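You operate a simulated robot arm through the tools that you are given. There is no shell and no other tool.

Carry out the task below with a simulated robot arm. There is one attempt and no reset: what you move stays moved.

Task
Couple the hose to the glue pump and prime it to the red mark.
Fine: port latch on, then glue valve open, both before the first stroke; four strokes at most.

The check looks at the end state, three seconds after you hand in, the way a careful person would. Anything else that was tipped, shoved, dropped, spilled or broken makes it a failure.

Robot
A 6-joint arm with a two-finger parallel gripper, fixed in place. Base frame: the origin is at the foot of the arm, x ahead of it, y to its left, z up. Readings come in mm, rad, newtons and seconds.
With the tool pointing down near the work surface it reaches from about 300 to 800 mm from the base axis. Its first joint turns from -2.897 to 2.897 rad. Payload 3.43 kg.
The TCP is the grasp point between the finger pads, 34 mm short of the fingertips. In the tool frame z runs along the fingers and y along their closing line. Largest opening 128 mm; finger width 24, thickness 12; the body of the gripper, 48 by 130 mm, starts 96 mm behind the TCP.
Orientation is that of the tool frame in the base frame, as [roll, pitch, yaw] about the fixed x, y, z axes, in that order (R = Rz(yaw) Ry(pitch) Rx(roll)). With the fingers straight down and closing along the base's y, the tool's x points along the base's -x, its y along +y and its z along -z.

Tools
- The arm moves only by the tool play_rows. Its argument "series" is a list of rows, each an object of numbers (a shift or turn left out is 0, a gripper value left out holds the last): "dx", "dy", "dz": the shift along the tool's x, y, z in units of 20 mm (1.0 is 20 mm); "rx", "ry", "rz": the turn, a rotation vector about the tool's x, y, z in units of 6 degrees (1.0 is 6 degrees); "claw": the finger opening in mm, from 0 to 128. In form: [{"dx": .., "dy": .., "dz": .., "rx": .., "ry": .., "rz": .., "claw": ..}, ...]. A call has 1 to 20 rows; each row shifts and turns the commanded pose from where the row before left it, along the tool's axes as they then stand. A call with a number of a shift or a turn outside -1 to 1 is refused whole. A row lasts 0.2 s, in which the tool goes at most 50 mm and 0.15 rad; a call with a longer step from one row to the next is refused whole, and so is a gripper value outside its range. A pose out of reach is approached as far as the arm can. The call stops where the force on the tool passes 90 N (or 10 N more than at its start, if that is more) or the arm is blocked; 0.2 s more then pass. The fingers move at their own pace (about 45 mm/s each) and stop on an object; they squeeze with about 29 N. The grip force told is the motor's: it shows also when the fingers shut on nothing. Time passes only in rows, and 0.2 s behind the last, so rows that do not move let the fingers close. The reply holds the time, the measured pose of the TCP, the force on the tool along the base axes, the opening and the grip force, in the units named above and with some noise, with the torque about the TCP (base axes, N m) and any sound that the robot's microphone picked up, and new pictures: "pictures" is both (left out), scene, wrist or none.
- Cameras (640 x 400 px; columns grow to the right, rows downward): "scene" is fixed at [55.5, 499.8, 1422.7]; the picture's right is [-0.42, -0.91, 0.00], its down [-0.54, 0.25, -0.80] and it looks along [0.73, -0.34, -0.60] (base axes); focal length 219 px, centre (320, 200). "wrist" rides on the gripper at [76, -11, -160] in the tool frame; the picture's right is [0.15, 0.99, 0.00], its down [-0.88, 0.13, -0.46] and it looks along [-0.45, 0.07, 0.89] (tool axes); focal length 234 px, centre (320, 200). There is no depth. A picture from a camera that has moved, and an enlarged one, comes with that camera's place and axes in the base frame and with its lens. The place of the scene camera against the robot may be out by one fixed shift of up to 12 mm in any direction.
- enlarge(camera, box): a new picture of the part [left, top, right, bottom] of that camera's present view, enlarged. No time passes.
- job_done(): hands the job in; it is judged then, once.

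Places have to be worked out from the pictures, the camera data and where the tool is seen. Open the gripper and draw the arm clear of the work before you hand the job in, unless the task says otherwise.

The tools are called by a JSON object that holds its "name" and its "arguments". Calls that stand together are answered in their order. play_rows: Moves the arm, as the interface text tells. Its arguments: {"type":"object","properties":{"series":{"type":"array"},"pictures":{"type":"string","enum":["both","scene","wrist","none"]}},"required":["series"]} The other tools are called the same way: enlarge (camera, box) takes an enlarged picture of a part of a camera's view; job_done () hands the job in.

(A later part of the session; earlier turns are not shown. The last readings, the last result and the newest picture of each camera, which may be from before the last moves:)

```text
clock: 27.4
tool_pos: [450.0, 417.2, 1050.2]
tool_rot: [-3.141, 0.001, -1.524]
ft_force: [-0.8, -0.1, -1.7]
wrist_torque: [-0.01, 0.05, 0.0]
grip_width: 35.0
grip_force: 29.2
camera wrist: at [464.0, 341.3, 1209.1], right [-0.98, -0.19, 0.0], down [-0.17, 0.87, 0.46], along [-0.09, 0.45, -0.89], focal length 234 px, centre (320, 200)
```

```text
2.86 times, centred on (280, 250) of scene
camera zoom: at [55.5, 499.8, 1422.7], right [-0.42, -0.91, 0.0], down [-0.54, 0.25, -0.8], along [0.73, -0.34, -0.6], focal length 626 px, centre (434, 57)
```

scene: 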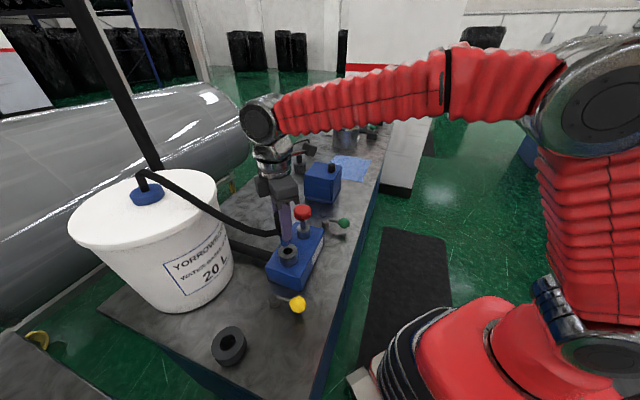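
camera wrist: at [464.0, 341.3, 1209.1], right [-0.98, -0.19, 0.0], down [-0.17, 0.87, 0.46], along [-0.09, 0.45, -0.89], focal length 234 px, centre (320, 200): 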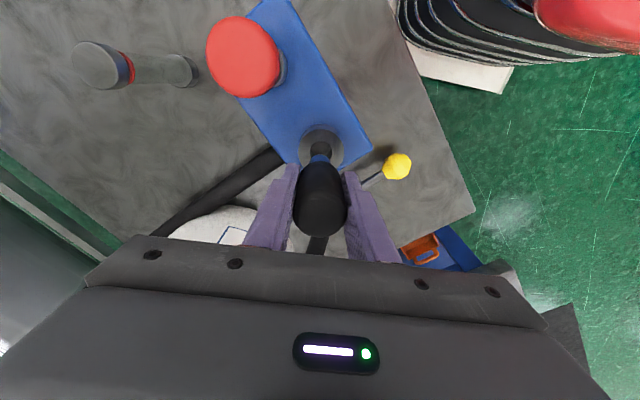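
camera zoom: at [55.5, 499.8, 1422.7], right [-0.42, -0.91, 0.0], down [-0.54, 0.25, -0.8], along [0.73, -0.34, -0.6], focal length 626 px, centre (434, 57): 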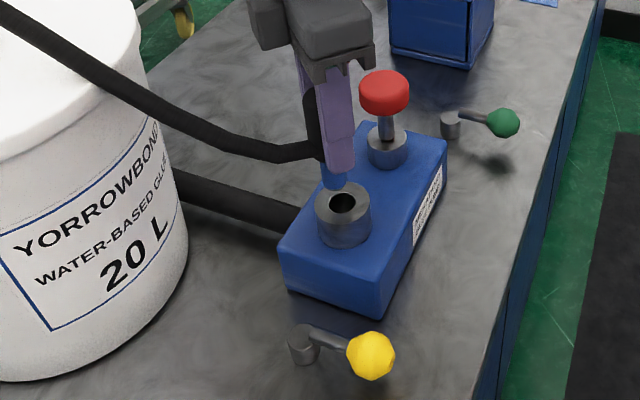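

The plug hangs just beside the port axis. I estimate the port top at (448.4, 414.1, 945) and the needed correction at about 1.6 mm along tool +x and 0.6 mm along +y. I apply it and lower until the nozzle tip is just above the ring.

{"name": "play_rows", "arguments": {"series": [{"dx": 0.078, "dy": 0.03}, {"dz": 0.5}, {"dz": 0.5}, {"dz": 0.4}, {}, {}]}}

{"name": "enlarge", "arguments": {"camera": "wrist", "box": [270, 100, 370, 200]}}

{"name": "enlarge", "arguments": {"camera": "scene", "box": [240, 210, 340, 290]}}

```text
clock: 28.8
tool_pos: [448.1, 414.7, 1022.2]
tool_rot: [-3.14, 0.002, -1.525]
ft_force: [0.3, 1.0, -1.5]
wrist_torque: [0.03, -0.02, 0.02]
grip_width: 35.4
grip_force: 29.0
camera wrist: at [463.5, 340.1, 1181.2], right [-0.98, -0.19, 0.0], down [-0.17, 0.87, 0.46], along [-0.09, 0.45, -0.89], focal length 234 px, centre (320, 200)
```

scene: 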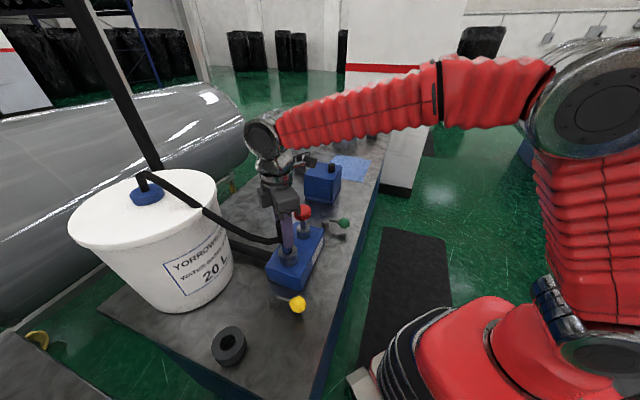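
wrist: 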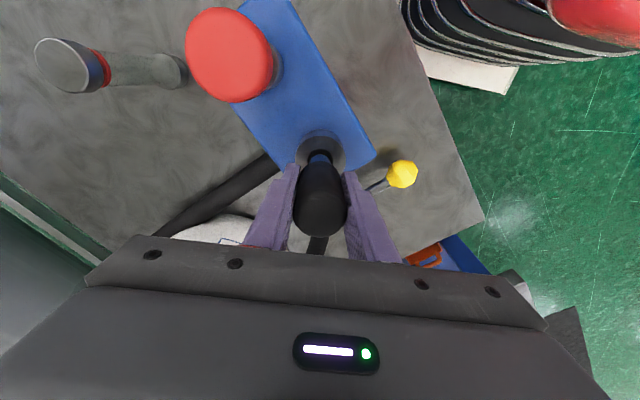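

```text
4.00 times, centred on (320, 150) of wrist
camera zoom: at [463.5, 340.1, 1181.2], right [-0.98, -0.19, 0.0], down [-0.17, 0.87, 0.46], along [-0.09, 0.45, -0.89], focal length 937 px, centre (320, 400)
```

zoom: 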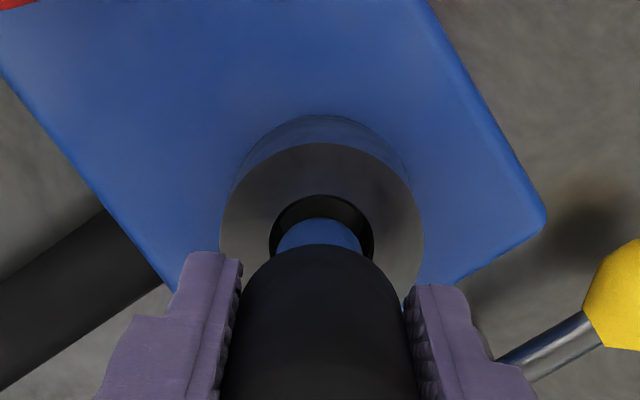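

```text
5.00 times, centred on (290, 250) of scene
camera zoom: at [55.5, 499.8, 1422.7], right [-0.42, -0.91, 0.0], down [-0.54, 0.25, -0.8], along [0.73, -0.34, -0.6], focal length 1095 px, centre (470, -50)
```

zoom: 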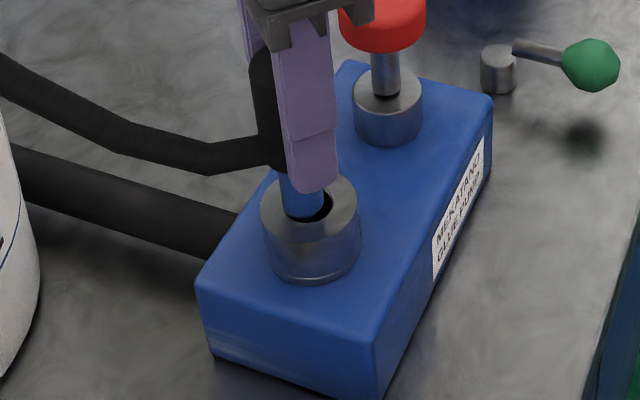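

The nozzle sits over the hole to within about 1 mm, with nearly 3 mm radial clearance. I nudge half a millimetre and lower gently into the port, watching the force.

{"name": "play_rows", "arguments": {"series": [{"dx": 0.02, "dy": 0.022}, {"dz": 0.15}, {"dz": 0.15}, {"dz": 0.15}, {"dz": 0.15}, {"dz": 0.15}, {}]}}

{"name": "enlarge", "arguments": {"camera": "wrist", "box": [270, 120, 370, 220]}}

{"name": "enlarge", "arguments": {"camera": "scene", "box": [240, 210, 340, 290]}}

```text
clock: 30.4
tool_pos: [448.7, 414.6, 1007.6]
tool_rot: [3.141, 0.002, -1.523]
ft_force: [0.4, -7.9, 0.4]
wrist_torque: [-0.45, -0.07, 0.02]
grip_width: 35.1
grip_force: 28.5
camera wrist: at [463.0, 339.5, 1165.8], right [-0.98, -0.19, 0.0], down [-0.17, 0.87, 0.46], along [-0.09, 0.45, -0.89], focal length 234 px, centre (320, 200)
```

scene: 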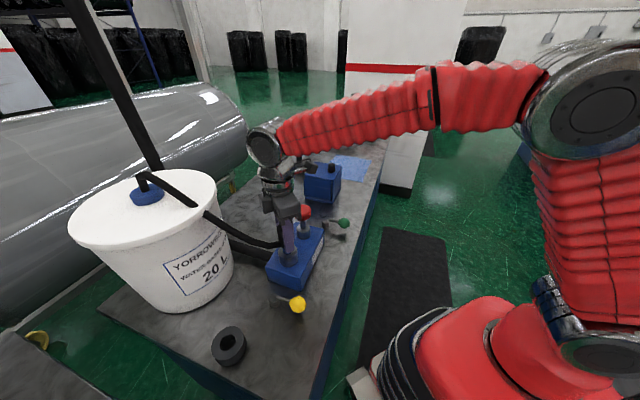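
wrist: 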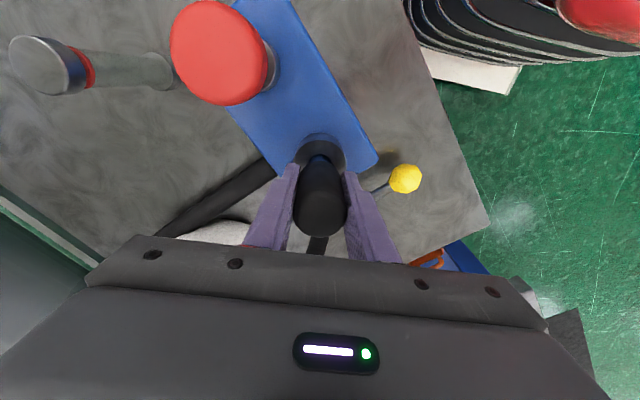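

```text
4.00 times, centred on (320, 170) of wrist
camera zoom: at [463.0, 339.5, 1165.8], right [-0.98, -0.19, 0.0], down [-0.17, 0.87, 0.46], along [-0.09, 0.45, -0.89], focal length 937 px, centre (320, 320)
```

zoom: 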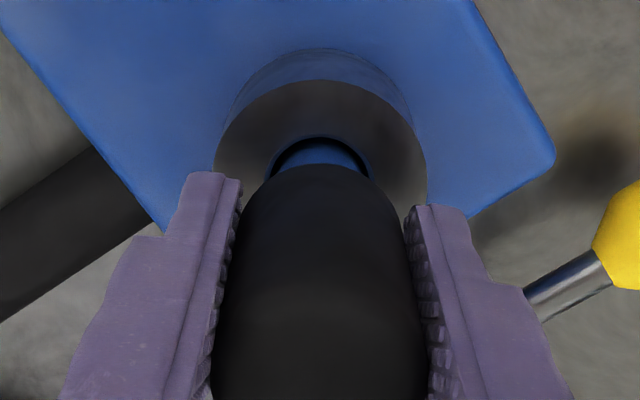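

```text
5.00 times, centred on (290, 250) of scene
camera zoom: at [55.5, 499.8, 1422.7], right [-0.42, -0.91, 0.0], down [-0.54, 0.25, -0.8], along [0.73, -0.34, -0.6], focal length 1095 px, centre (470, -50)
```

zoom: 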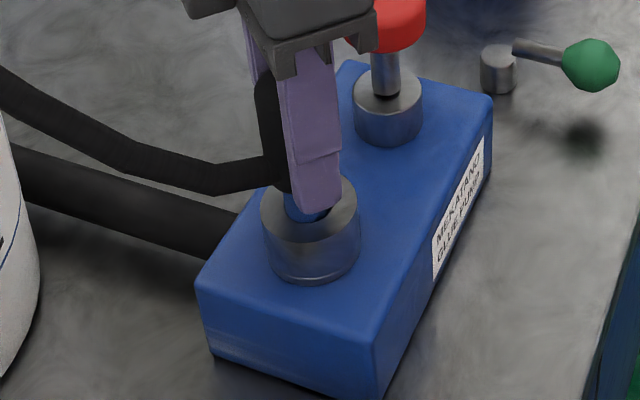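

The nozzle has entered the hole, but there is an 8 N side force towards −y, so it is rubbing the +y wall. I shift about 1.5 mm towards −y and recheck the force.

{"name": "play_rows", "arguments": {"series": [{"dx": 0.04}, {"dx": 0.04}, {}, {}], "pictures": "none"}}

```text
clock: 31.4
tool_pos: [447.9, 413.5, 1006.9]
tool_rot: [-3.14, 0.001, -1.524]
ft_force: [0.2, 0.1, -2.1]
wrist_torque: [0.01, 0.02, -0.03]
grip_width: 35.3
grip_force: 29.1
```

The side force is gone. I add a small margin and lower further, stopping with the fingertips still above the ring.

{"name": "play_rows", "arguments": {"series": [{"dx": 0.03}, {"dz": 0.2}, {"dz": 0.2}, {"dz": 0.2}, {"dz": 0.2}, {"dz": 0.2}, {}]}}

{"name": "enlarge", "arguments": {"camera": "wrist", "box": [270, 120, 370, 220]}}

{"name": "enlarge", "arguments": {"camera": "scene", "box": [240, 210, 340, 290]}}

```text
clock: 33.0
tool_pos: [448.4, 412.9, 989.5]
tool_rot: [-3.137, 0.006, -1.523]
ft_force: [-3.2, -0.2, 46.6]
wrist_torque: [0.11, 0.54, 0.15]
grip_width: 35.2
grip_force: 29.0
camera wrist: at [462.5, 337.2, 1148.8], right [-0.98, -0.19, -0.01], down [-0.17, 0.87, 0.46], along [-0.08, 0.45, -0.89], focal length 234 px, centre (320, 200)
```

scene: 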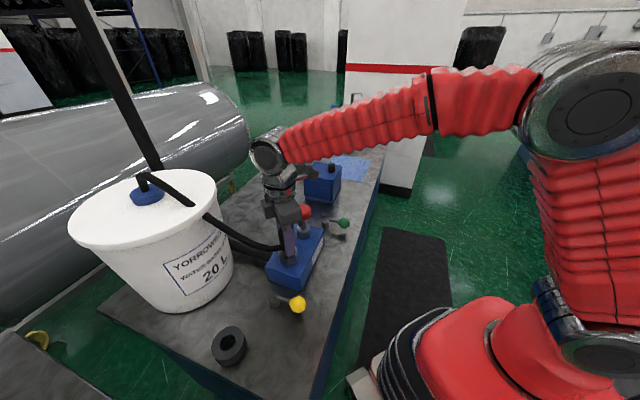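
wrist: 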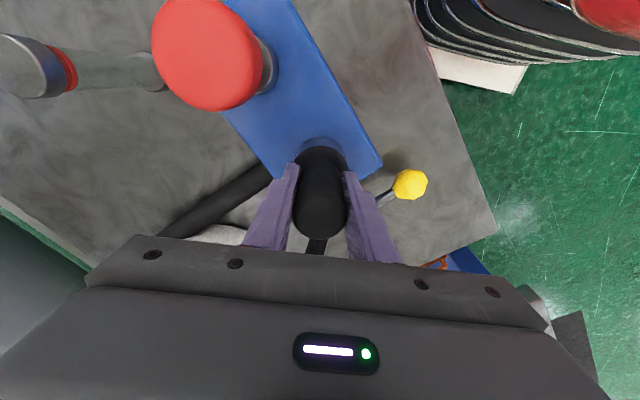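

```text
4.00 times, centred on (320, 170) of wrist
camera zoom: at [462.5, 337.2, 1148.8], right [-0.98, -0.19, -0.01], down [-0.17, 0.87, 0.46], along [-0.08, 0.45, -0.89], focal length 937 px, centre (320, 320)
```

zoom: 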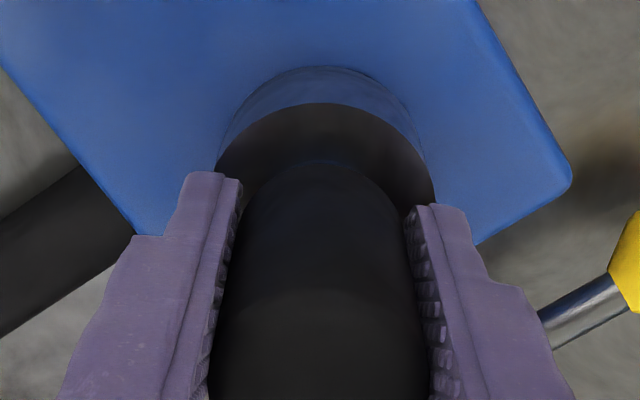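

```text
5.00 times, centred on (290, 250) of scene
camera zoom: at [55.5, 499.8, 1422.7], right [-0.42, -0.91, 0.0], down [-0.54, 0.25, -0.8], along [0.73, -0.34, -0.6], focal length 1095 px, centre (470, -50)
```

zoom: 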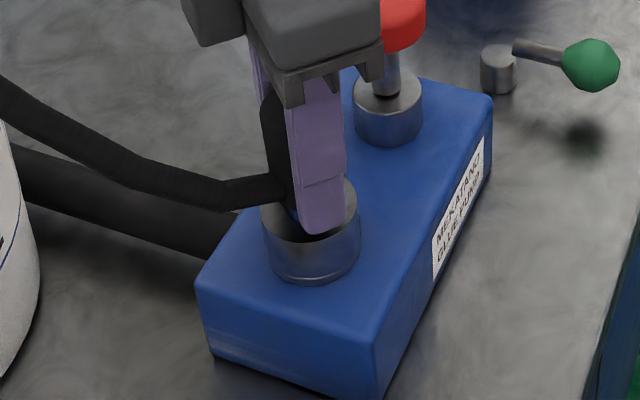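

At TCP z≈989 the vertical force rose to 47 N: either the plug has bottomed or a fingertip is on the ring. I ease off, release, and raise the arm a little to see how deep the plug sits.

{"name": "play_rows", "arguments": {"series": [{"dz": -0.12}, {}, {"claw": 62}, {"claw": 62}, {"claw": 62}, {}]}}

{"name": "enlarge", "arguments": {"camera": "wrist", "box": [260, 110, 380, 230]}}

{"name": "enlarge", "arguments": {"camera": "scene", "box": [240, 210, 340, 290]}}

```text
clock: 34.4
tool_pos: [447.9, 411.1, 989.6]
tool_rot: [-3.14, 0.002, -1.523]
ft_force: [-0.3, -0.2, 0.4]
wrist_torque: [0.0, 0.02, 0.01]
grip_width: 62.1
grip_force: 0.1
camera wrist: at [463.5, 337.3, 1148.2], right [-0.98, -0.19, 0.0], down [-0.17, 0.87, 0.46], along [-0.09, 0.45, -0.89], focal length 234 px, centre (320, 200)
```

scene: 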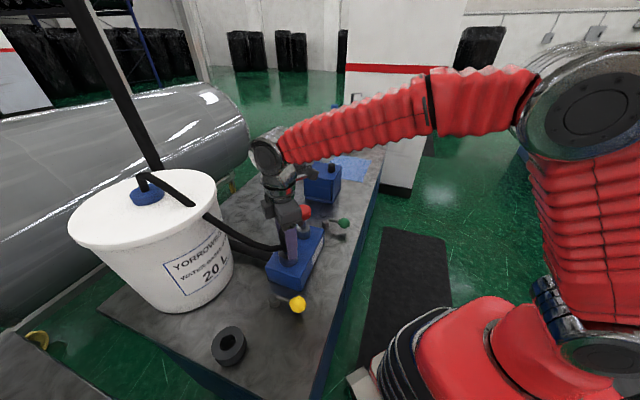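
wrist: 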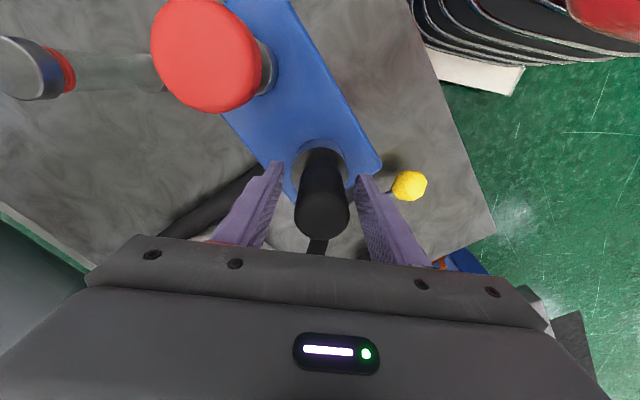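

```text
3.33 times, centred on (320, 170) of wrist
camera zoom: at [463.5, 337.3, 1148.2], right [-0.98, -0.19, 0.0], down [-0.17, 0.87, 0.46], along [-0.09, 0.45, -0.89], focal length 781 px, centre (320, 300)
```

zoom: 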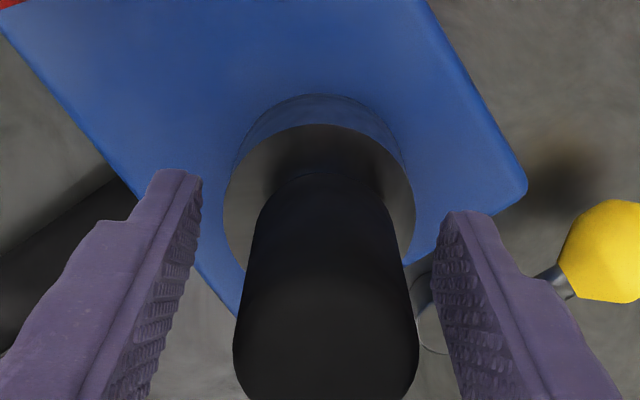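

```text
5.00 times, centred on (290, 250) of scene
camera zoom: at [55.5, 499.8, 1422.7], right [-0.42, -0.91, 0.0], down [-0.54, 0.25, -0.8], along [0.73, -0.34, -0.6], focal length 1095 px, centre (470, -50)
```

zoom: 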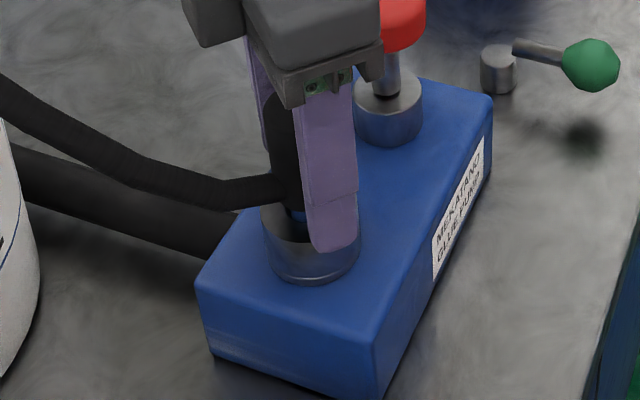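

The plug stands upright in the port. To tell whether it is bottomed, I regrip about 14 mm higher so the tips are well clear of the ring, then press down gently.

{"name": "play_rows", "arguments": {"series": [{"dz": -0.35}, {"dz": -0.35}, {}, {"claw": 20}, {"claw": 20}, {"claw": 20}, {"claw": 20}, {}], "pictures": "none"}}

{"name": "play_rows", "arguments": {"series": [{"dz": 0.1}, {"dz": 0.1}, {}]}}

{"name": "enlarge", "arguments": {"camera": "wrist", "box": [260, 110, 380, 230]}}

{"name": "enlarge", "arguments": {"camera": "scene", "box": [240, 210, 340, 290]}}

```text
clock: 36.2
tool_pos: [448.5, 413.7, 1003.8]
tool_rot: [-3.141, 0.002, -1.524]
ft_force: [1.1, -0.1, 1.8]
wrist_torque: [0.05, -0.07, 0.03]
grip_width: 35.1
grip_force: 29.0
```

```text
clock: 37.0
tool_pos: [448.9, 411.6, 1003.0]
tool_rot: [-3.137, 0.005, -1.524]
ft_force: [-0.5, -4.7, 45.9]
wrist_torque: [-0.18, 0.12, 0.13]
grip_width: 35.4
grip_force: 29.3
camera wrist: at [462.7, 337.1, 1161.3], right [-0.98, -0.19, -0.01], down [-0.17, 0.87, 0.46], along [-0.08, 0.45, -0.89], focal length 234 px, centre (320, 200)
```

scene: 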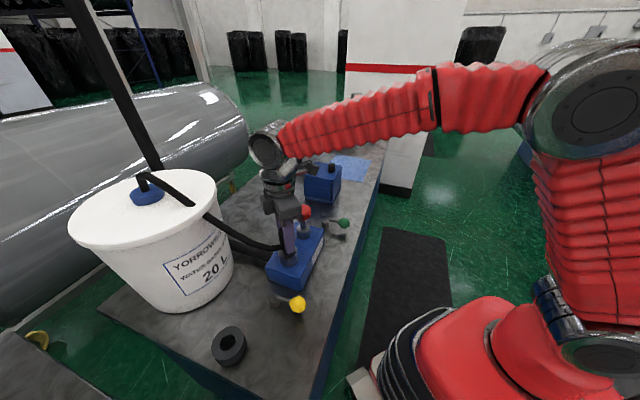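
wrist: 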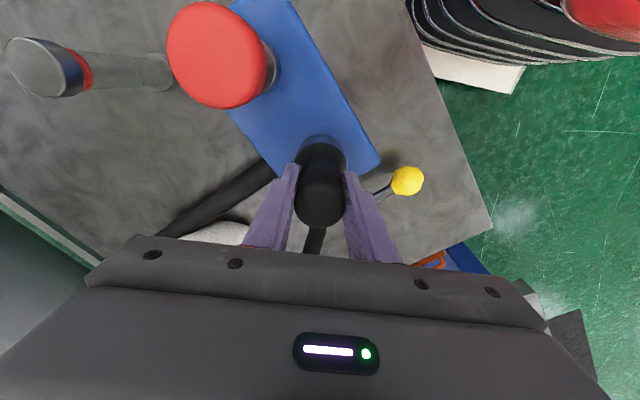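

```text
3.33 times, centred on (320, 170) of wrist
camera zoom: at [462.7, 337.1, 1161.3], right [-0.98, -0.19, -0.01], down [-0.17, 0.87, 0.46], along [-0.08, 0.45, -0.89], focal length 781 px, centre (320, 300)
```

zoom: 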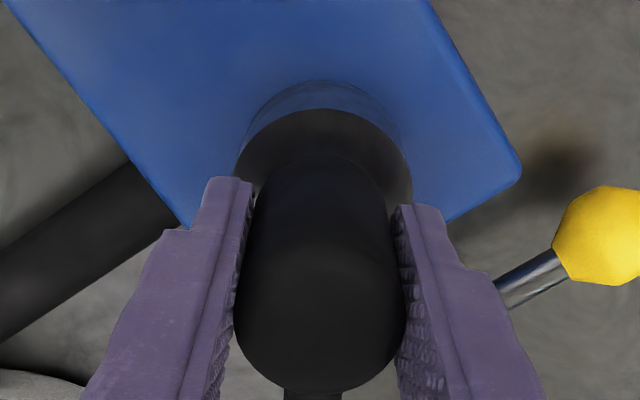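

```text
5.00 times, centred on (290, 250) of scene
camera zoom: at [55.5, 499.8, 1422.7], right [-0.42, -0.91, 0.0], down [-0.54, 0.25, -0.8], along [0.73, -0.34, -0.6], focal length 1095 px, centre (470, -50)
```

zoom: 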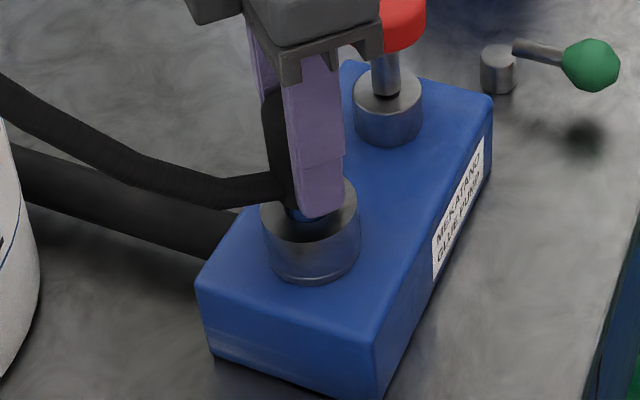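

Pressing again gives 46 N at once with no travel and a contact near the axis, so the plug is bottomed in the port. I ease off, open, rise clear of the plug and view it.

{"name": "play_rows", "arguments": {"series": [{"dz": -0.18}, {}, {"claw": 62}, {"claw": 62}, {"claw": 62}, {"dz": -0.5}, {"dz": -0.7}, {"dz": -0.8}, {"dz": -0.9}, {"dz": -0.9}, {}]}}

{"name": "enlarge", "arguments": {"camera": "wrist", "box": [240, 90, 400, 230]}}

{"name": "enlarge", "arguments": {"camera": "scene", "box": [240, 200, 340, 290]}}

```text
clock: 39.4
tool_pos: [448.5, 412.5, 1079.6]
tool_rot: [-3.141, 0.002, -1.524]
ft_force: [0.1, -0.3, -0.1]
wrist_torque: [0.0, 0.01, 0.0]
grip_width: 62.0
grip_force: 0.1
camera wrist: at [463.4, 337.4, 1238.5], right [-0.98, -0.19, 0.0], down [-0.17, 0.87, 0.46], along [-0.09, 0.45, -0.89], focal length 234 px, centre (320, 200)
```

scene: 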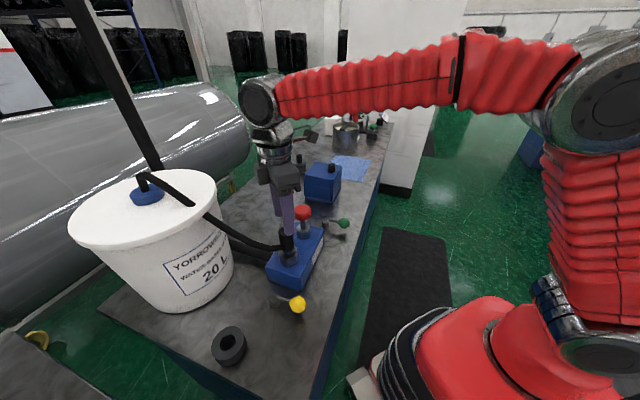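
wrist: 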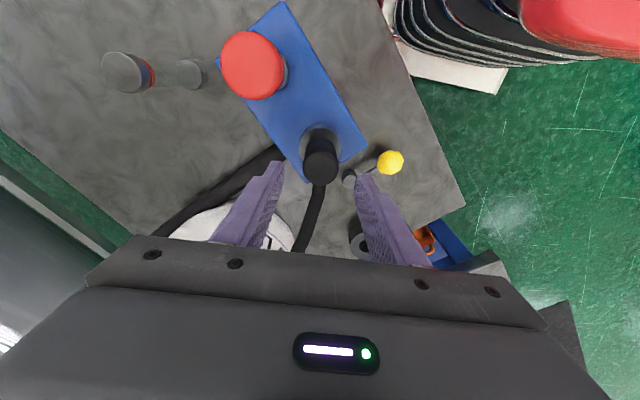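

```text
2.86 times, centred on (320, 160) of wrist
camera zoom: at [463.4, 337.4, 1238.5], right [-0.98, -0.19, 0.0], down [-0.17, 0.87, 0.46], along [-0.09, 0.45, -0.89], focal length 669 px, centre (320, 314)
```

zoom: 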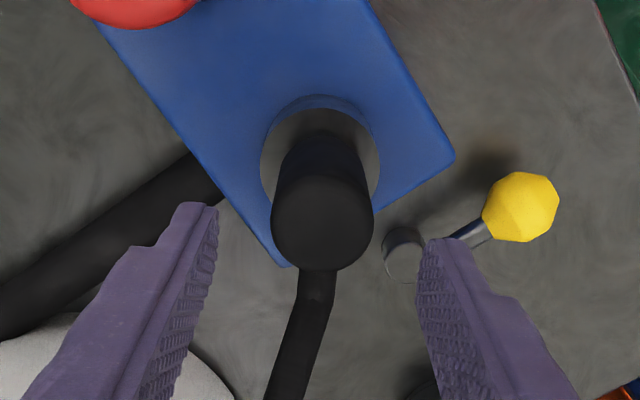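

```text
4.44 times, centred on (290, 245) of scene
camera zoom: at [55.5, 499.8, 1422.7], right [-0.42, -0.91, 0.0], down [-0.54, 0.25, -0.8], along [0.73, -0.34, -0.6], focal length 974 px, centre (453, 0)
```

zoom: 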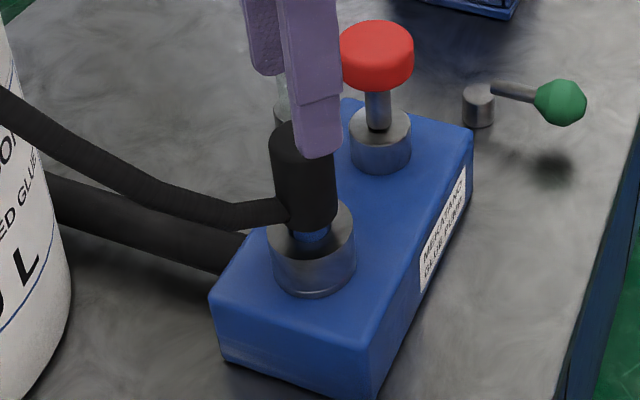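

The plug stands seated in the port with the hose relaxed. Next is the yellow latch lever: its knob is at (331, 431, 879), about 38 mm wide. I move above it with the fingers turned to close along the lever's swing direction.

{"name": "play_rows", "arguments": {"series": [{"dx": -0.136, "dy": 0.647, "rz": 0.917}, {"dx": -0.0737, "dy": 0.657, "rz": 0.917}, {"dx": -0.0104, "dy": 0.661, "rz": 0.917}, {"dx": 0.053, "dy": 0.659, "rz": 0.917}, {"dx": 0.116, "dy": 0.651, "rz": 0.917}, {"dx": 0.178, "dy": 0.637, "rz": 0.917}, {"dx": 0.238, "dy": 0.617, "rz": 0.917}, {"dx": 0.296, "dy": 0.591, "rz": 0.917}, {"dx": 0.351, "dy": 0.56, "rz": 0.917, "claw": 56}, {"dz": 1}, {"dz": 1}, {"dz": 1}, {"dz": 1}, {}, {}]}}

{"name": "enlarge", "arguments": {"camera": "wrist", "box": [240, 90, 400, 230]}}

```text
clock: 42.6
tool_pos: [332.1, 432.1, 998.6]
tool_rot: [3.141, 0.002, -2.389]
ft_force: [-0.2, -0.6, 0.6]
wrist_torque: [-0.02, 0.0, 0.01]
grip_width: 55.9
grip_force: 0.1
camera wrist: at [283.5, 371.8, 1157.9], right [-0.78, 0.62, 0.0], down [0.55, 0.7, 0.46], along [0.28, 0.36, -0.89], focal length 234 px, centre (320, 200)
```

scene: 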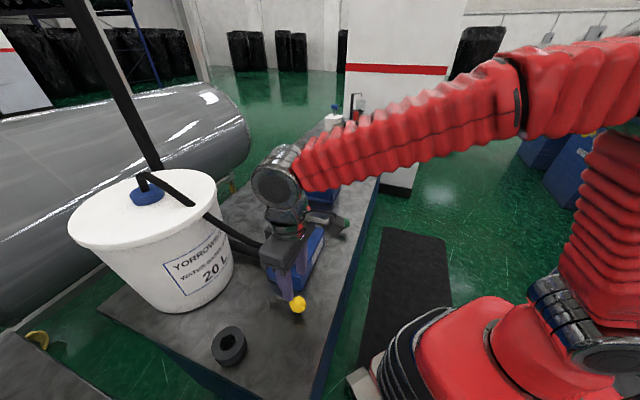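
wrist: 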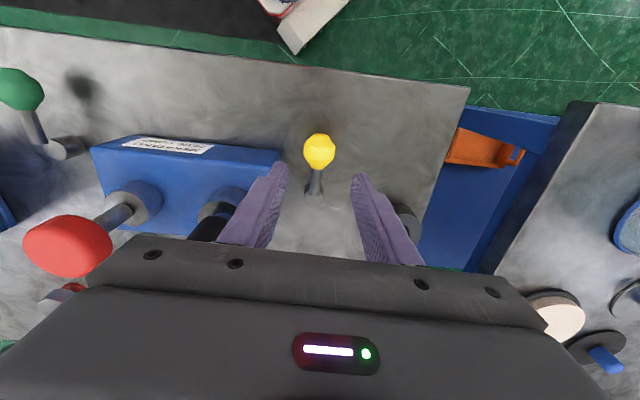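

```text
2.86 times, centred on (320, 160) of wrist
camera zoom: at [283.5, 371.8, 1157.9], right [-0.78, 0.62, 0.0], down [0.55, 0.7, 0.46], along [0.28, 0.36, -0.89], focal length 669 px, centre (320, 314)
```

zoom: 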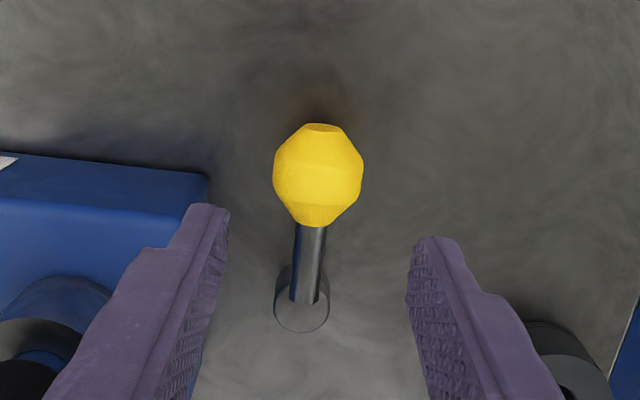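

The knob lies right on the tool axis and the lever points along the tool's x. I narrow the fingers to 50 mm to keep clear of the block corner and lower to z≈892, then look again.

{"name": "play_rows", "arguments": {"series": [{"claw": 50}, {"dz": 0.9}, {"dz": 0.9}, {"dz": 0.9}, {"dz": 0.7}, {"dz": 0.7}, {"dz": 0.6}, {"dz": 0.6}, {}]}}

{"name": "enlarge", "arguments": {"camera": "wrist", "box": [240, 110, 400, 250]}}

{"name": "enlarge", "arguments": {"camera": "scene", "box": [240, 240, 340, 330]}}

```text
clock: 44.6
tool_pos: [331.5, 433.3, 892.9]
tool_rot: [3.141, 0.002, -2.387]
ft_force: [-0.5, 0.9, 0.4]
wrist_torque: [-0.02, -0.01, 0.01]
grip_width: 50.1
grip_force: 0.0
camera wrist: at [283.7, 372.2, 1051.9], right [-0.78, 0.62, 0.0], down [0.55, 0.7, 0.46], along [0.28, 0.36, -0.89], focal length 234 px, centre (320, 200)
```

scene: 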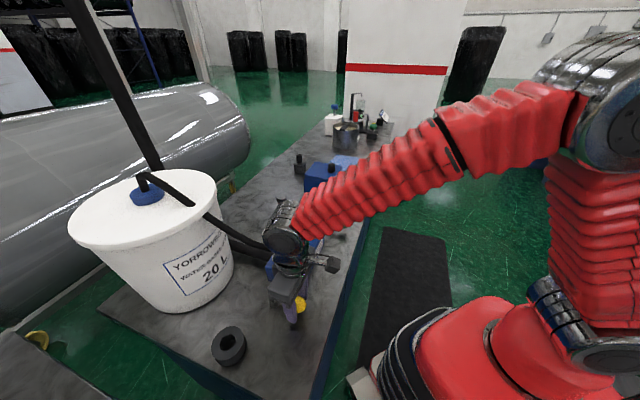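
wrist: 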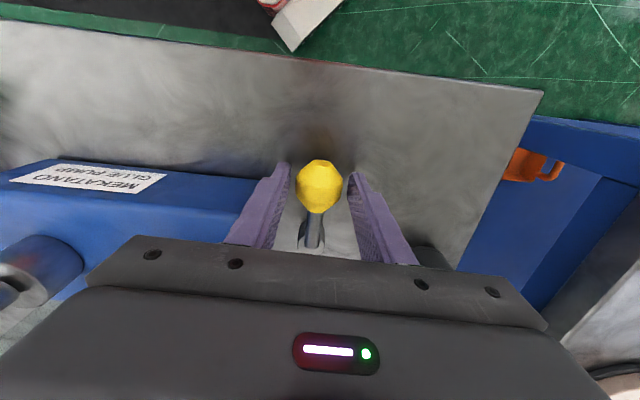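

```text
2.86 times, centred on (320, 180) of wrist
camera zoom: at [283.7, 372.2, 1051.9], right [-0.78, 0.62, 0.0], down [0.55, 0.7, 0.46], along [0.28, 0.36, -0.89], focal length 669 px, centre (320, 257)
```

zoom: 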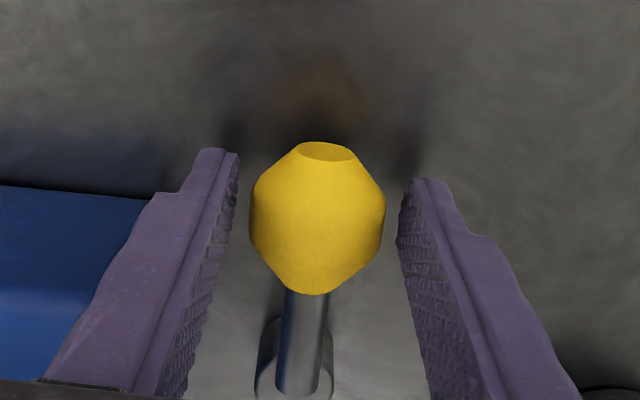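

```text
4.44 times, centred on (290, 285) of scene
camera zoom: at [55.5, 499.8, 1422.7], right [-0.42, -0.91, 0.0], down [-0.54, 0.25, -0.8], along [0.73, -0.34, -0.6], focal length 974 px, centre (453, -178)
```

zoom: 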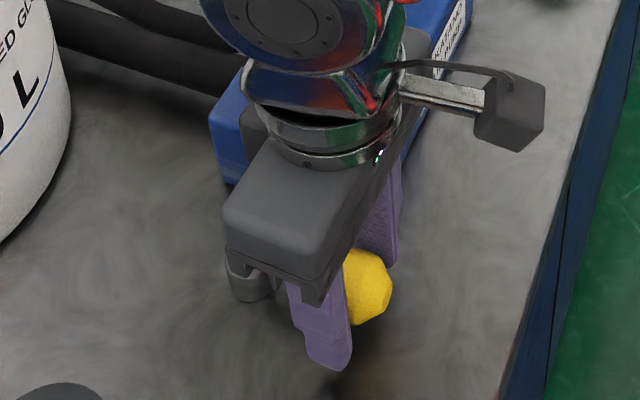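

The knob is centred between the fingers. I close on it and make a first small swing (about 10°) away from the block to feel whether the lever turns that way.

{"name": "play_rows", "arguments": {"series": [{"claw": 30}, {"claw": 30}, {"claw": 30}, {"claw": 30}, {"dx": -0.0123, "dy": 0.281, "rz": 0.833}, {"dx": -0.0123, "dy": 0.281, "rz": 0.833}, {}]}}

{"name": "enlarge", "arguments": {"camera": "wrist", "box": [240, 110, 400, 250]}}

```text
clock: 46.2
tool_pos: [325.0, 440.4, 891.6]
tool_rot: [3.14, -0.001, -2.563]
ft_force: [-7.6, 8.0, -11.3]
wrist_torque: [0.21, 0.11, 0.64]
grip_width: 37.2
grip_force: 45.3
camera wrist: at [266.5, 390.4, 1052.0], right [-0.66, 0.75, 0.0], down [0.67, 0.59, 0.46], along [0.34, 0.3, -0.89], focal length 234 px, centre (320, 200)
```

scene: 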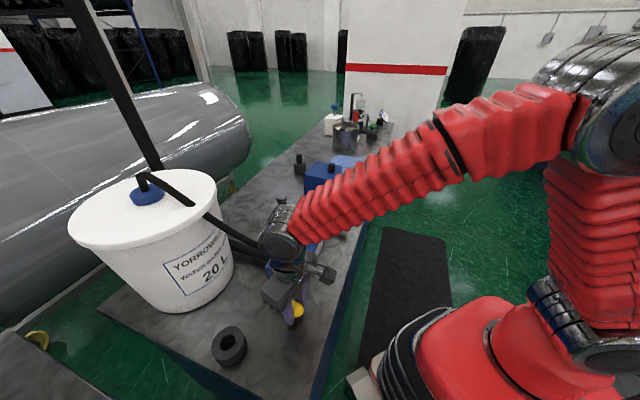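
wrist: 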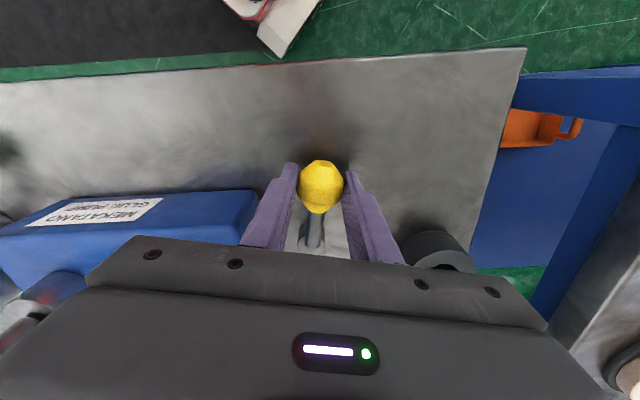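

```text
2.86 times, centred on (320, 180) of wrist
camera zoom: at [266.5, 390.4, 1052.0], right [-0.66, 0.75, 0.0], down [0.67, 0.59, 0.46], along [0.34, 0.3, -0.89], focal length 669 px, centre (320, 257)
```

zoom: 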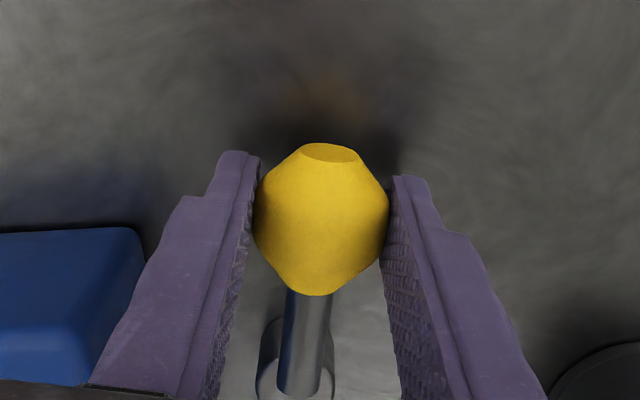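

The lever follows the swing with only about 11 N. I continue another 20° the same way, checking the force.

{"name": "play_rows", "arguments": {"series": [{"dx": -0.0123, "dy": 0.281, "rz": 0.833}, {"dx": -0.0123, "dy": 0.281, "rz": 0.833}, {"dx": -0.0123, "dy": 0.281, "rz": 0.833}, {"dx": -0.0123, "dy": 0.281, "rz": 0.833}, {}]}}

{"name": "enlarge", "arguments": {"camera": "wrist", "box": [240, 110, 400, 250]}}

```text
clock: 47.4
tool_pos: [314.3, 460.6, 893.3]
tool_rot: [3.141, 0.0, -2.914]
ft_force: [-23.6, 6.8, -9.5]
wrist_torque: [0.21, 0.42, 0.81]
grip_width: 37.2
grip_force: 44.7
camera wrist: at [243.1, 433.2, 1052.2], right [-0.37, 0.93, 0.0], down [0.83, 0.33, 0.46], along [0.42, 0.17, -0.89], focal length 234 px, centre (320, 200)
```

scene: 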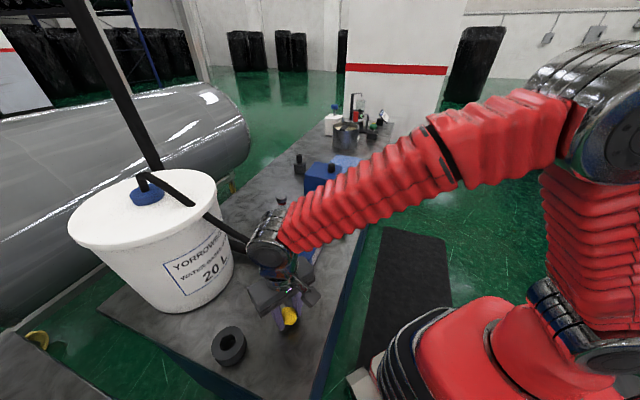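
wrist: 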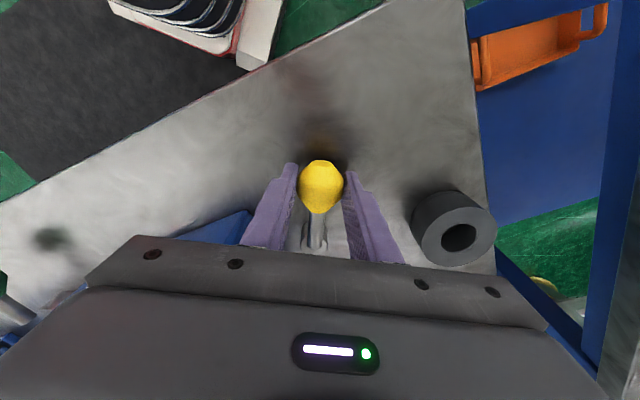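

```text
2.86 times, centred on (320, 180) of wrist
camera zoom: at [243.1, 433.2, 1052.2], right [-0.37, 0.93, 0.0], down [0.83, 0.33, 0.46], along [0.42, 0.17, -0.89], focal length 669 px, centre (320, 257)
```

zoom: 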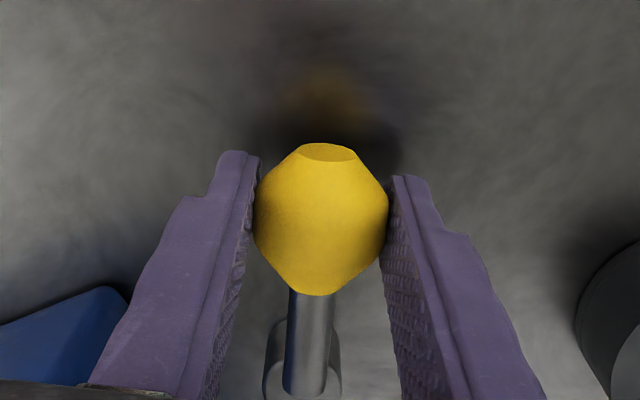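

The lever turns almost freely; the side forces come from my arc radius being slightly small while gripping tightly. I loosen the fingers to cage the knob instead and continue the swing with a slightly larger radius.

{"name": "play_rows", "arguments": {"series": [{"claw": 43}, {"claw": 43}, {}, {"dx": -0.013, "dy": 0.296, "rz": 0.833}, {"dx": -0.013, "dy": 0.296, "rz": 0.833}, {"dx": -0.013, "dy": 0.296, "rz": 0.833}, {"dx": -0.013, "dy": 0.296, "rz": 0.833}, {}]}}

{"name": "enlarge", "arguments": {"camera": "wrist", "box": [240, 110, 400, 250]}}

{"name": "enlarge", "arguments": {"camera": "scene", "box": [220, 210, 340, 330]}}

```text
clock: 49.2
tool_pos: [315.3, 484.7, 892.6]
tool_rot: [3.14, -0.001, 3.022]
ft_force: [-1.6, -0.5, -0.5]
wrist_torque: [0.16, -0.16, -0.01]
grip_width: 44.8
grip_force: 1.0
camera wrist: at [237.9, 482.5, 1051.9], right [-0.03, 1.0, 0.0], down [0.89, 0.02, 0.46], along [0.46, 0.01, -0.89], focal length 234 px, centre (320, 200)
```

scene: 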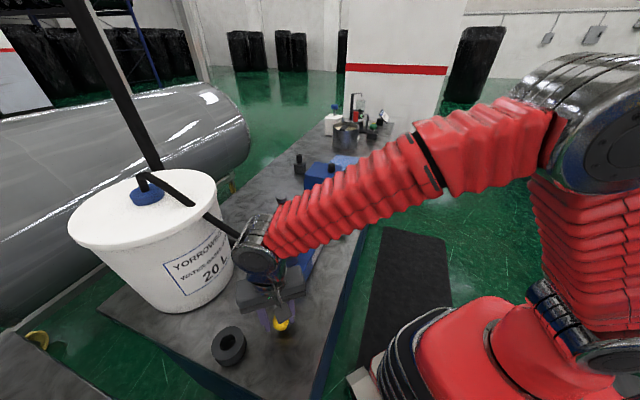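
wrist: 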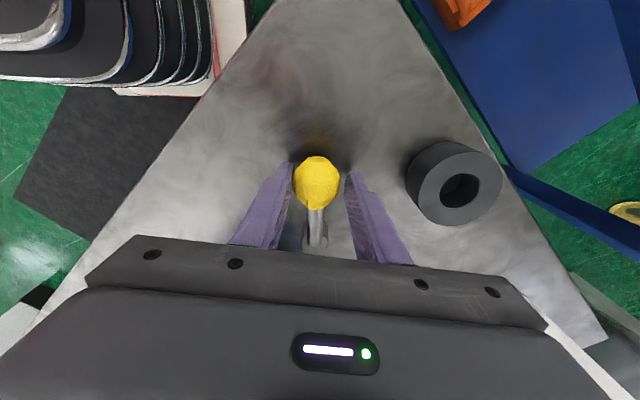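

```text
2.86 times, centred on (320, 180) of wrist
camera zoom: at [237.9, 482.5, 1051.9], right [-0.03, 1.0, 0.0], down [0.89, 0.02, 0.46], along [0.46, 0.01, -0.89], focal length 669 px, centre (320, 257)
```

zoom: 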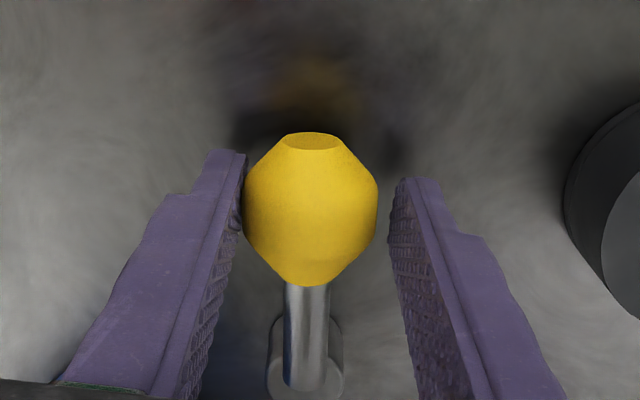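

```text
3.33 times, centred on (280, 270) of scene
camera zoom: at [55.5, 499.8, 1422.7], right [-0.42, -0.91, 0.0], down [-0.54, 0.25, -0.8], along [0.73, -0.34, -0.6], focal length 730 px, centre (453, -33)
```

zoom: 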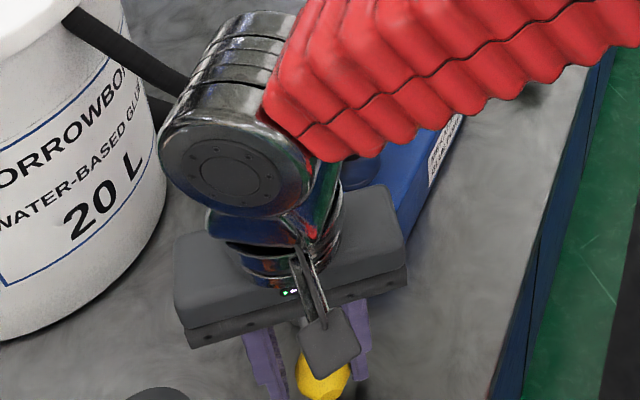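

The lever is now about 50° round with almost no force and the knob pushed by one finger. I keep sweeping in the same direction with the fingers loosely caging it, checking for a stop or sound.

{"name": "play_rows", "arguments": {"series": [{"dx": 0.213, "dy": 0.2615, "rz": 0.417}, {"dx": -0.0085, "dy": 0.2745, "rz": 0.417}, {"dx": -0.02, "dy": 0.274, "rz": 0.417}, {"dx": -0.032, "dy": 0.273, "rz": 0.417}, {"dx": -0.044, "dy": 0.2715, "rz": 0.417}, {}]}}

{"name": "enlarge", "arguments": {"camera": "wrist", "box": [240, 110, 400, 250]}}

```text
clock: 50.6
tool_pos: [317.5, 510.7, 893.5]
tool_rot: [3.14, 0.001, 2.804]
ft_force: [-2.2, -1.6, -0.1]
wrist_torque: [-0.05, 0.02, -0.07]
grip_width: 44.2
grip_force: 0.4
camera wrist: at [242.3, 525.6, 1052.3], right [0.19, 0.98, 0.0], down [0.87, -0.17, 0.46], along [0.45, -0.08, -0.89], focal length 234 px, centre (320, 200)
```

scene: 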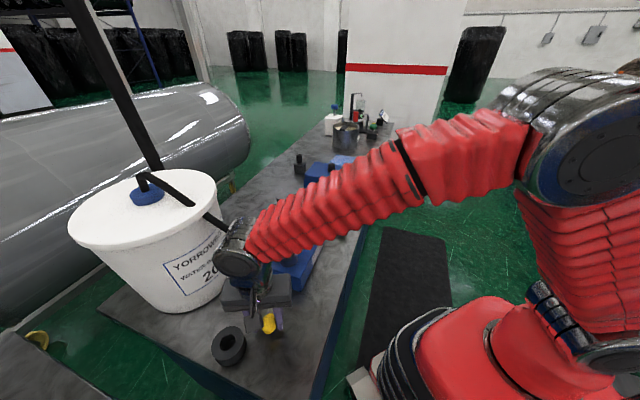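
wrist: 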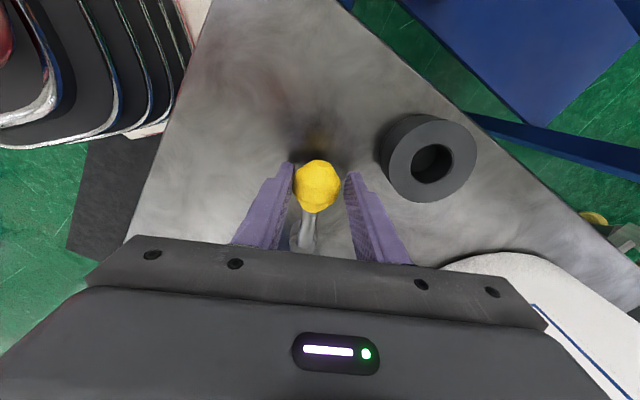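

```text
2.86 times, centred on (320, 180) of wrist
camera zoom: at [242.3, 525.6, 1052.3], right [0.19, 0.98, 0.0], down [0.87, -0.17, 0.46], along [0.45, -0.08, -0.89], focal length 669 px, centre (320, 257)
```

zoom: 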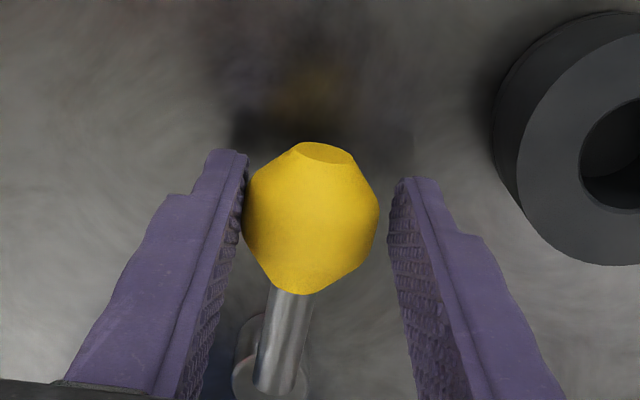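

Still free. I continue the last 20° or so of a quarter turn; the leading finger keeps roughly 10 mm from the parked hose holder.

{"name": "play_rows", "arguments": {"series": [{"dx": -0.056, "dy": 0.269, "rz": 0.417}, {"dx": -0.067, "dy": 0.266, "rz": 0.417}, {"dx": -0.079, "dy": 0.264, "rz": 0.417}, {}]}}

{"name": "enlarge", "arguments": {"camera": "wrist", "box": [240, 110, 400, 250]}}

```text
clock: 51.6
tool_pos: [326.5, 523.5, 892.8]
tool_rot: [-3.135, -0.002, 2.672]
ft_force: [-18.2, -31.0, 6.6]
wrist_torque: [-0.59, 0.34, -0.05]
grip_width: 63.9
grip_force: 18.0
camera wrist: at [253.4, 547.1, 1052.4], right [0.32, 0.95, 0.0], down [0.85, -0.28, 0.45], along [0.43, -0.15, -0.89], focal length 234 px, centre (320, 200)
```

scene: 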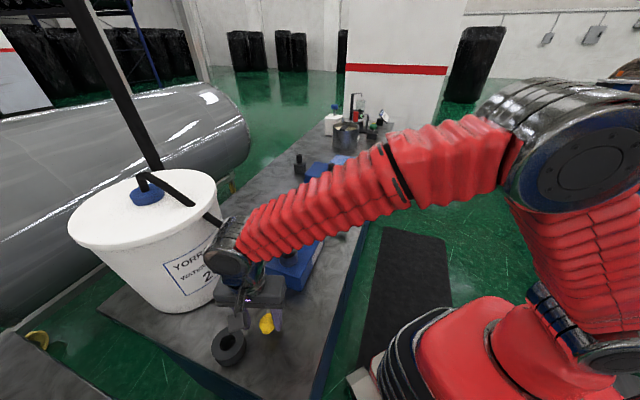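
wrist: 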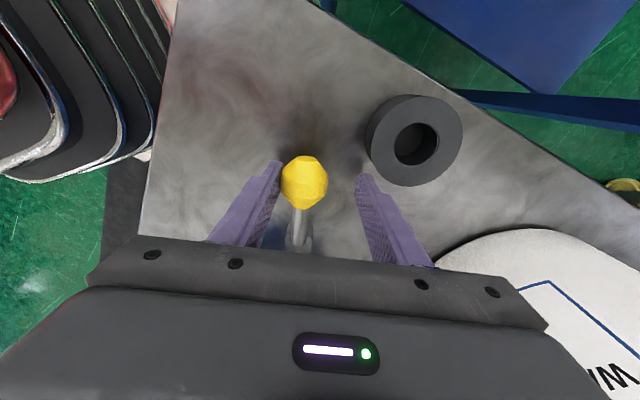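

```text
2.86 times, centred on (320, 180) of wrist
camera zoom: at [253.4, 547.1, 1052.4], right [0.32, 0.95, 0.0], down [0.85, -0.28, 0.45], along [0.43, -0.15, -0.89], focal length 669 px, centre (320, 257)
```

zoom: 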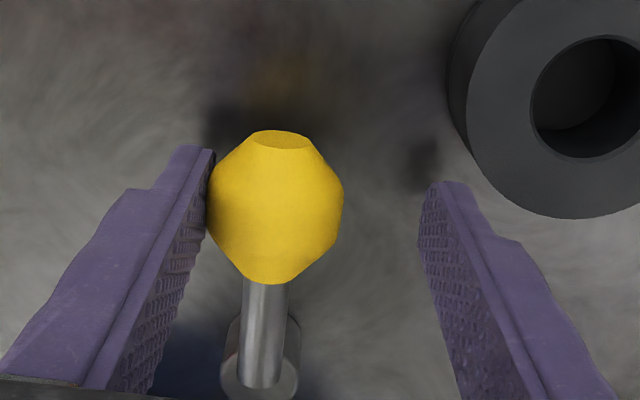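

The lever has come to a firm stop after roughly 80° (36 N, fingers spread). I back off so the knob is free, open, and rise to see whether it stays there.

{"name": "play_rows", "arguments": {"series": [{"dy": -0.3, "claw": 62}, {"dy": -0.28, "claw": 62}, {}, {"dz": -0.5}, {"dz": -0.8}, {"dz": -0.9}, {"dz": -0.9}, {"dz": -0.9}, {"dz": -0.9}, {}]}}

{"name": "enlarge", "arguments": {"camera": "wrist", "box": [220, 90, 420, 250]}}

{"name": "enlarge", "arguments": {"camera": "scene", "box": [220, 210, 340, 330]}}

```text
clock: 53.8
tool_pos: [322.0, 513.5, 991.4]
tool_rot: [3.138, -0.001, 2.675]
ft_force: [0.5, 0.4, 0.1]
wrist_torque: [0.03, -0.01, -0.01]
grip_width: 62.3
grip_force: 0.1
camera wrist: at [249.2, 538.2, 1150.7], right [0.32, 0.95, 0.0], down [0.84, -0.28, 0.46], along [0.43, -0.14, -0.89], focal length 234 px, centre (320, 200)
```

scene: 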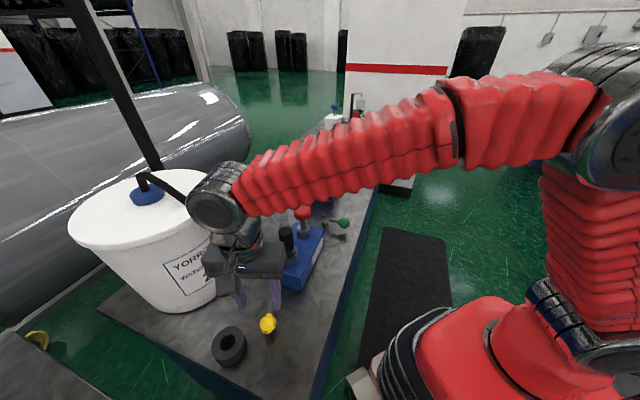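
wrist: 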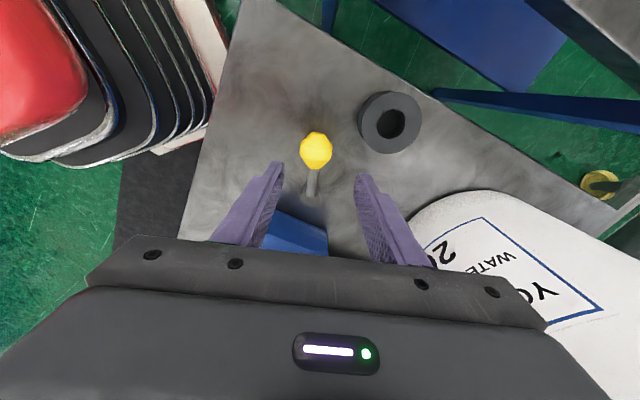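

```text
2.50 times, centred on (320, 170) of wrist
camera zoom: at [249.2, 538.2, 1150.7], right [0.32, 0.95, 0.0], down [0.84, -0.28, 0.46], along [0.43, -0.14, -0.89], focal length 585 px, centre (320, 275)
```

zoom: 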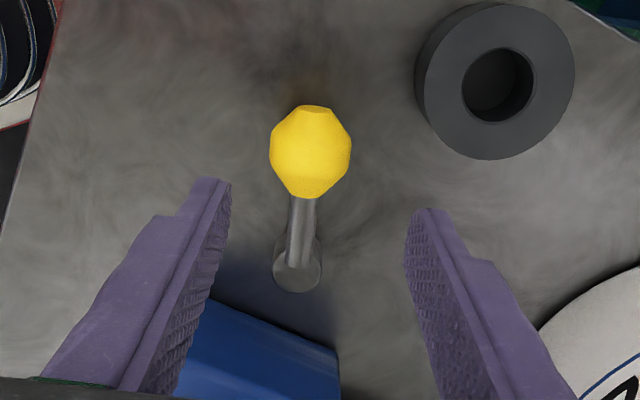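

```text
3.33 times, centred on (280, 270) of scene
camera zoom: at [55.5, 499.8, 1422.7], right [-0.42, -0.91, 0.0], down [-0.54, 0.25, -0.8], along [0.73, -0.34, -0.6], focal length 730 px, centre (453, -33)
```

zoom: 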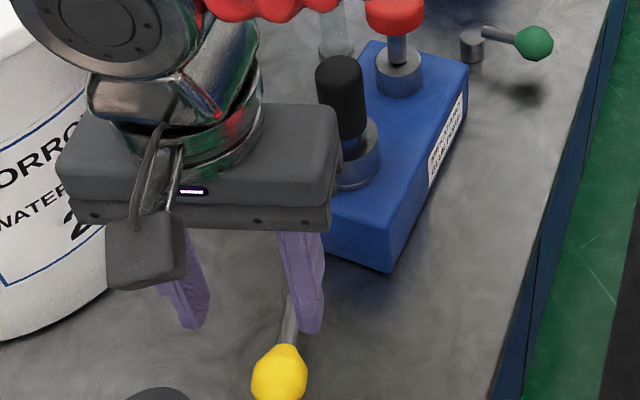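

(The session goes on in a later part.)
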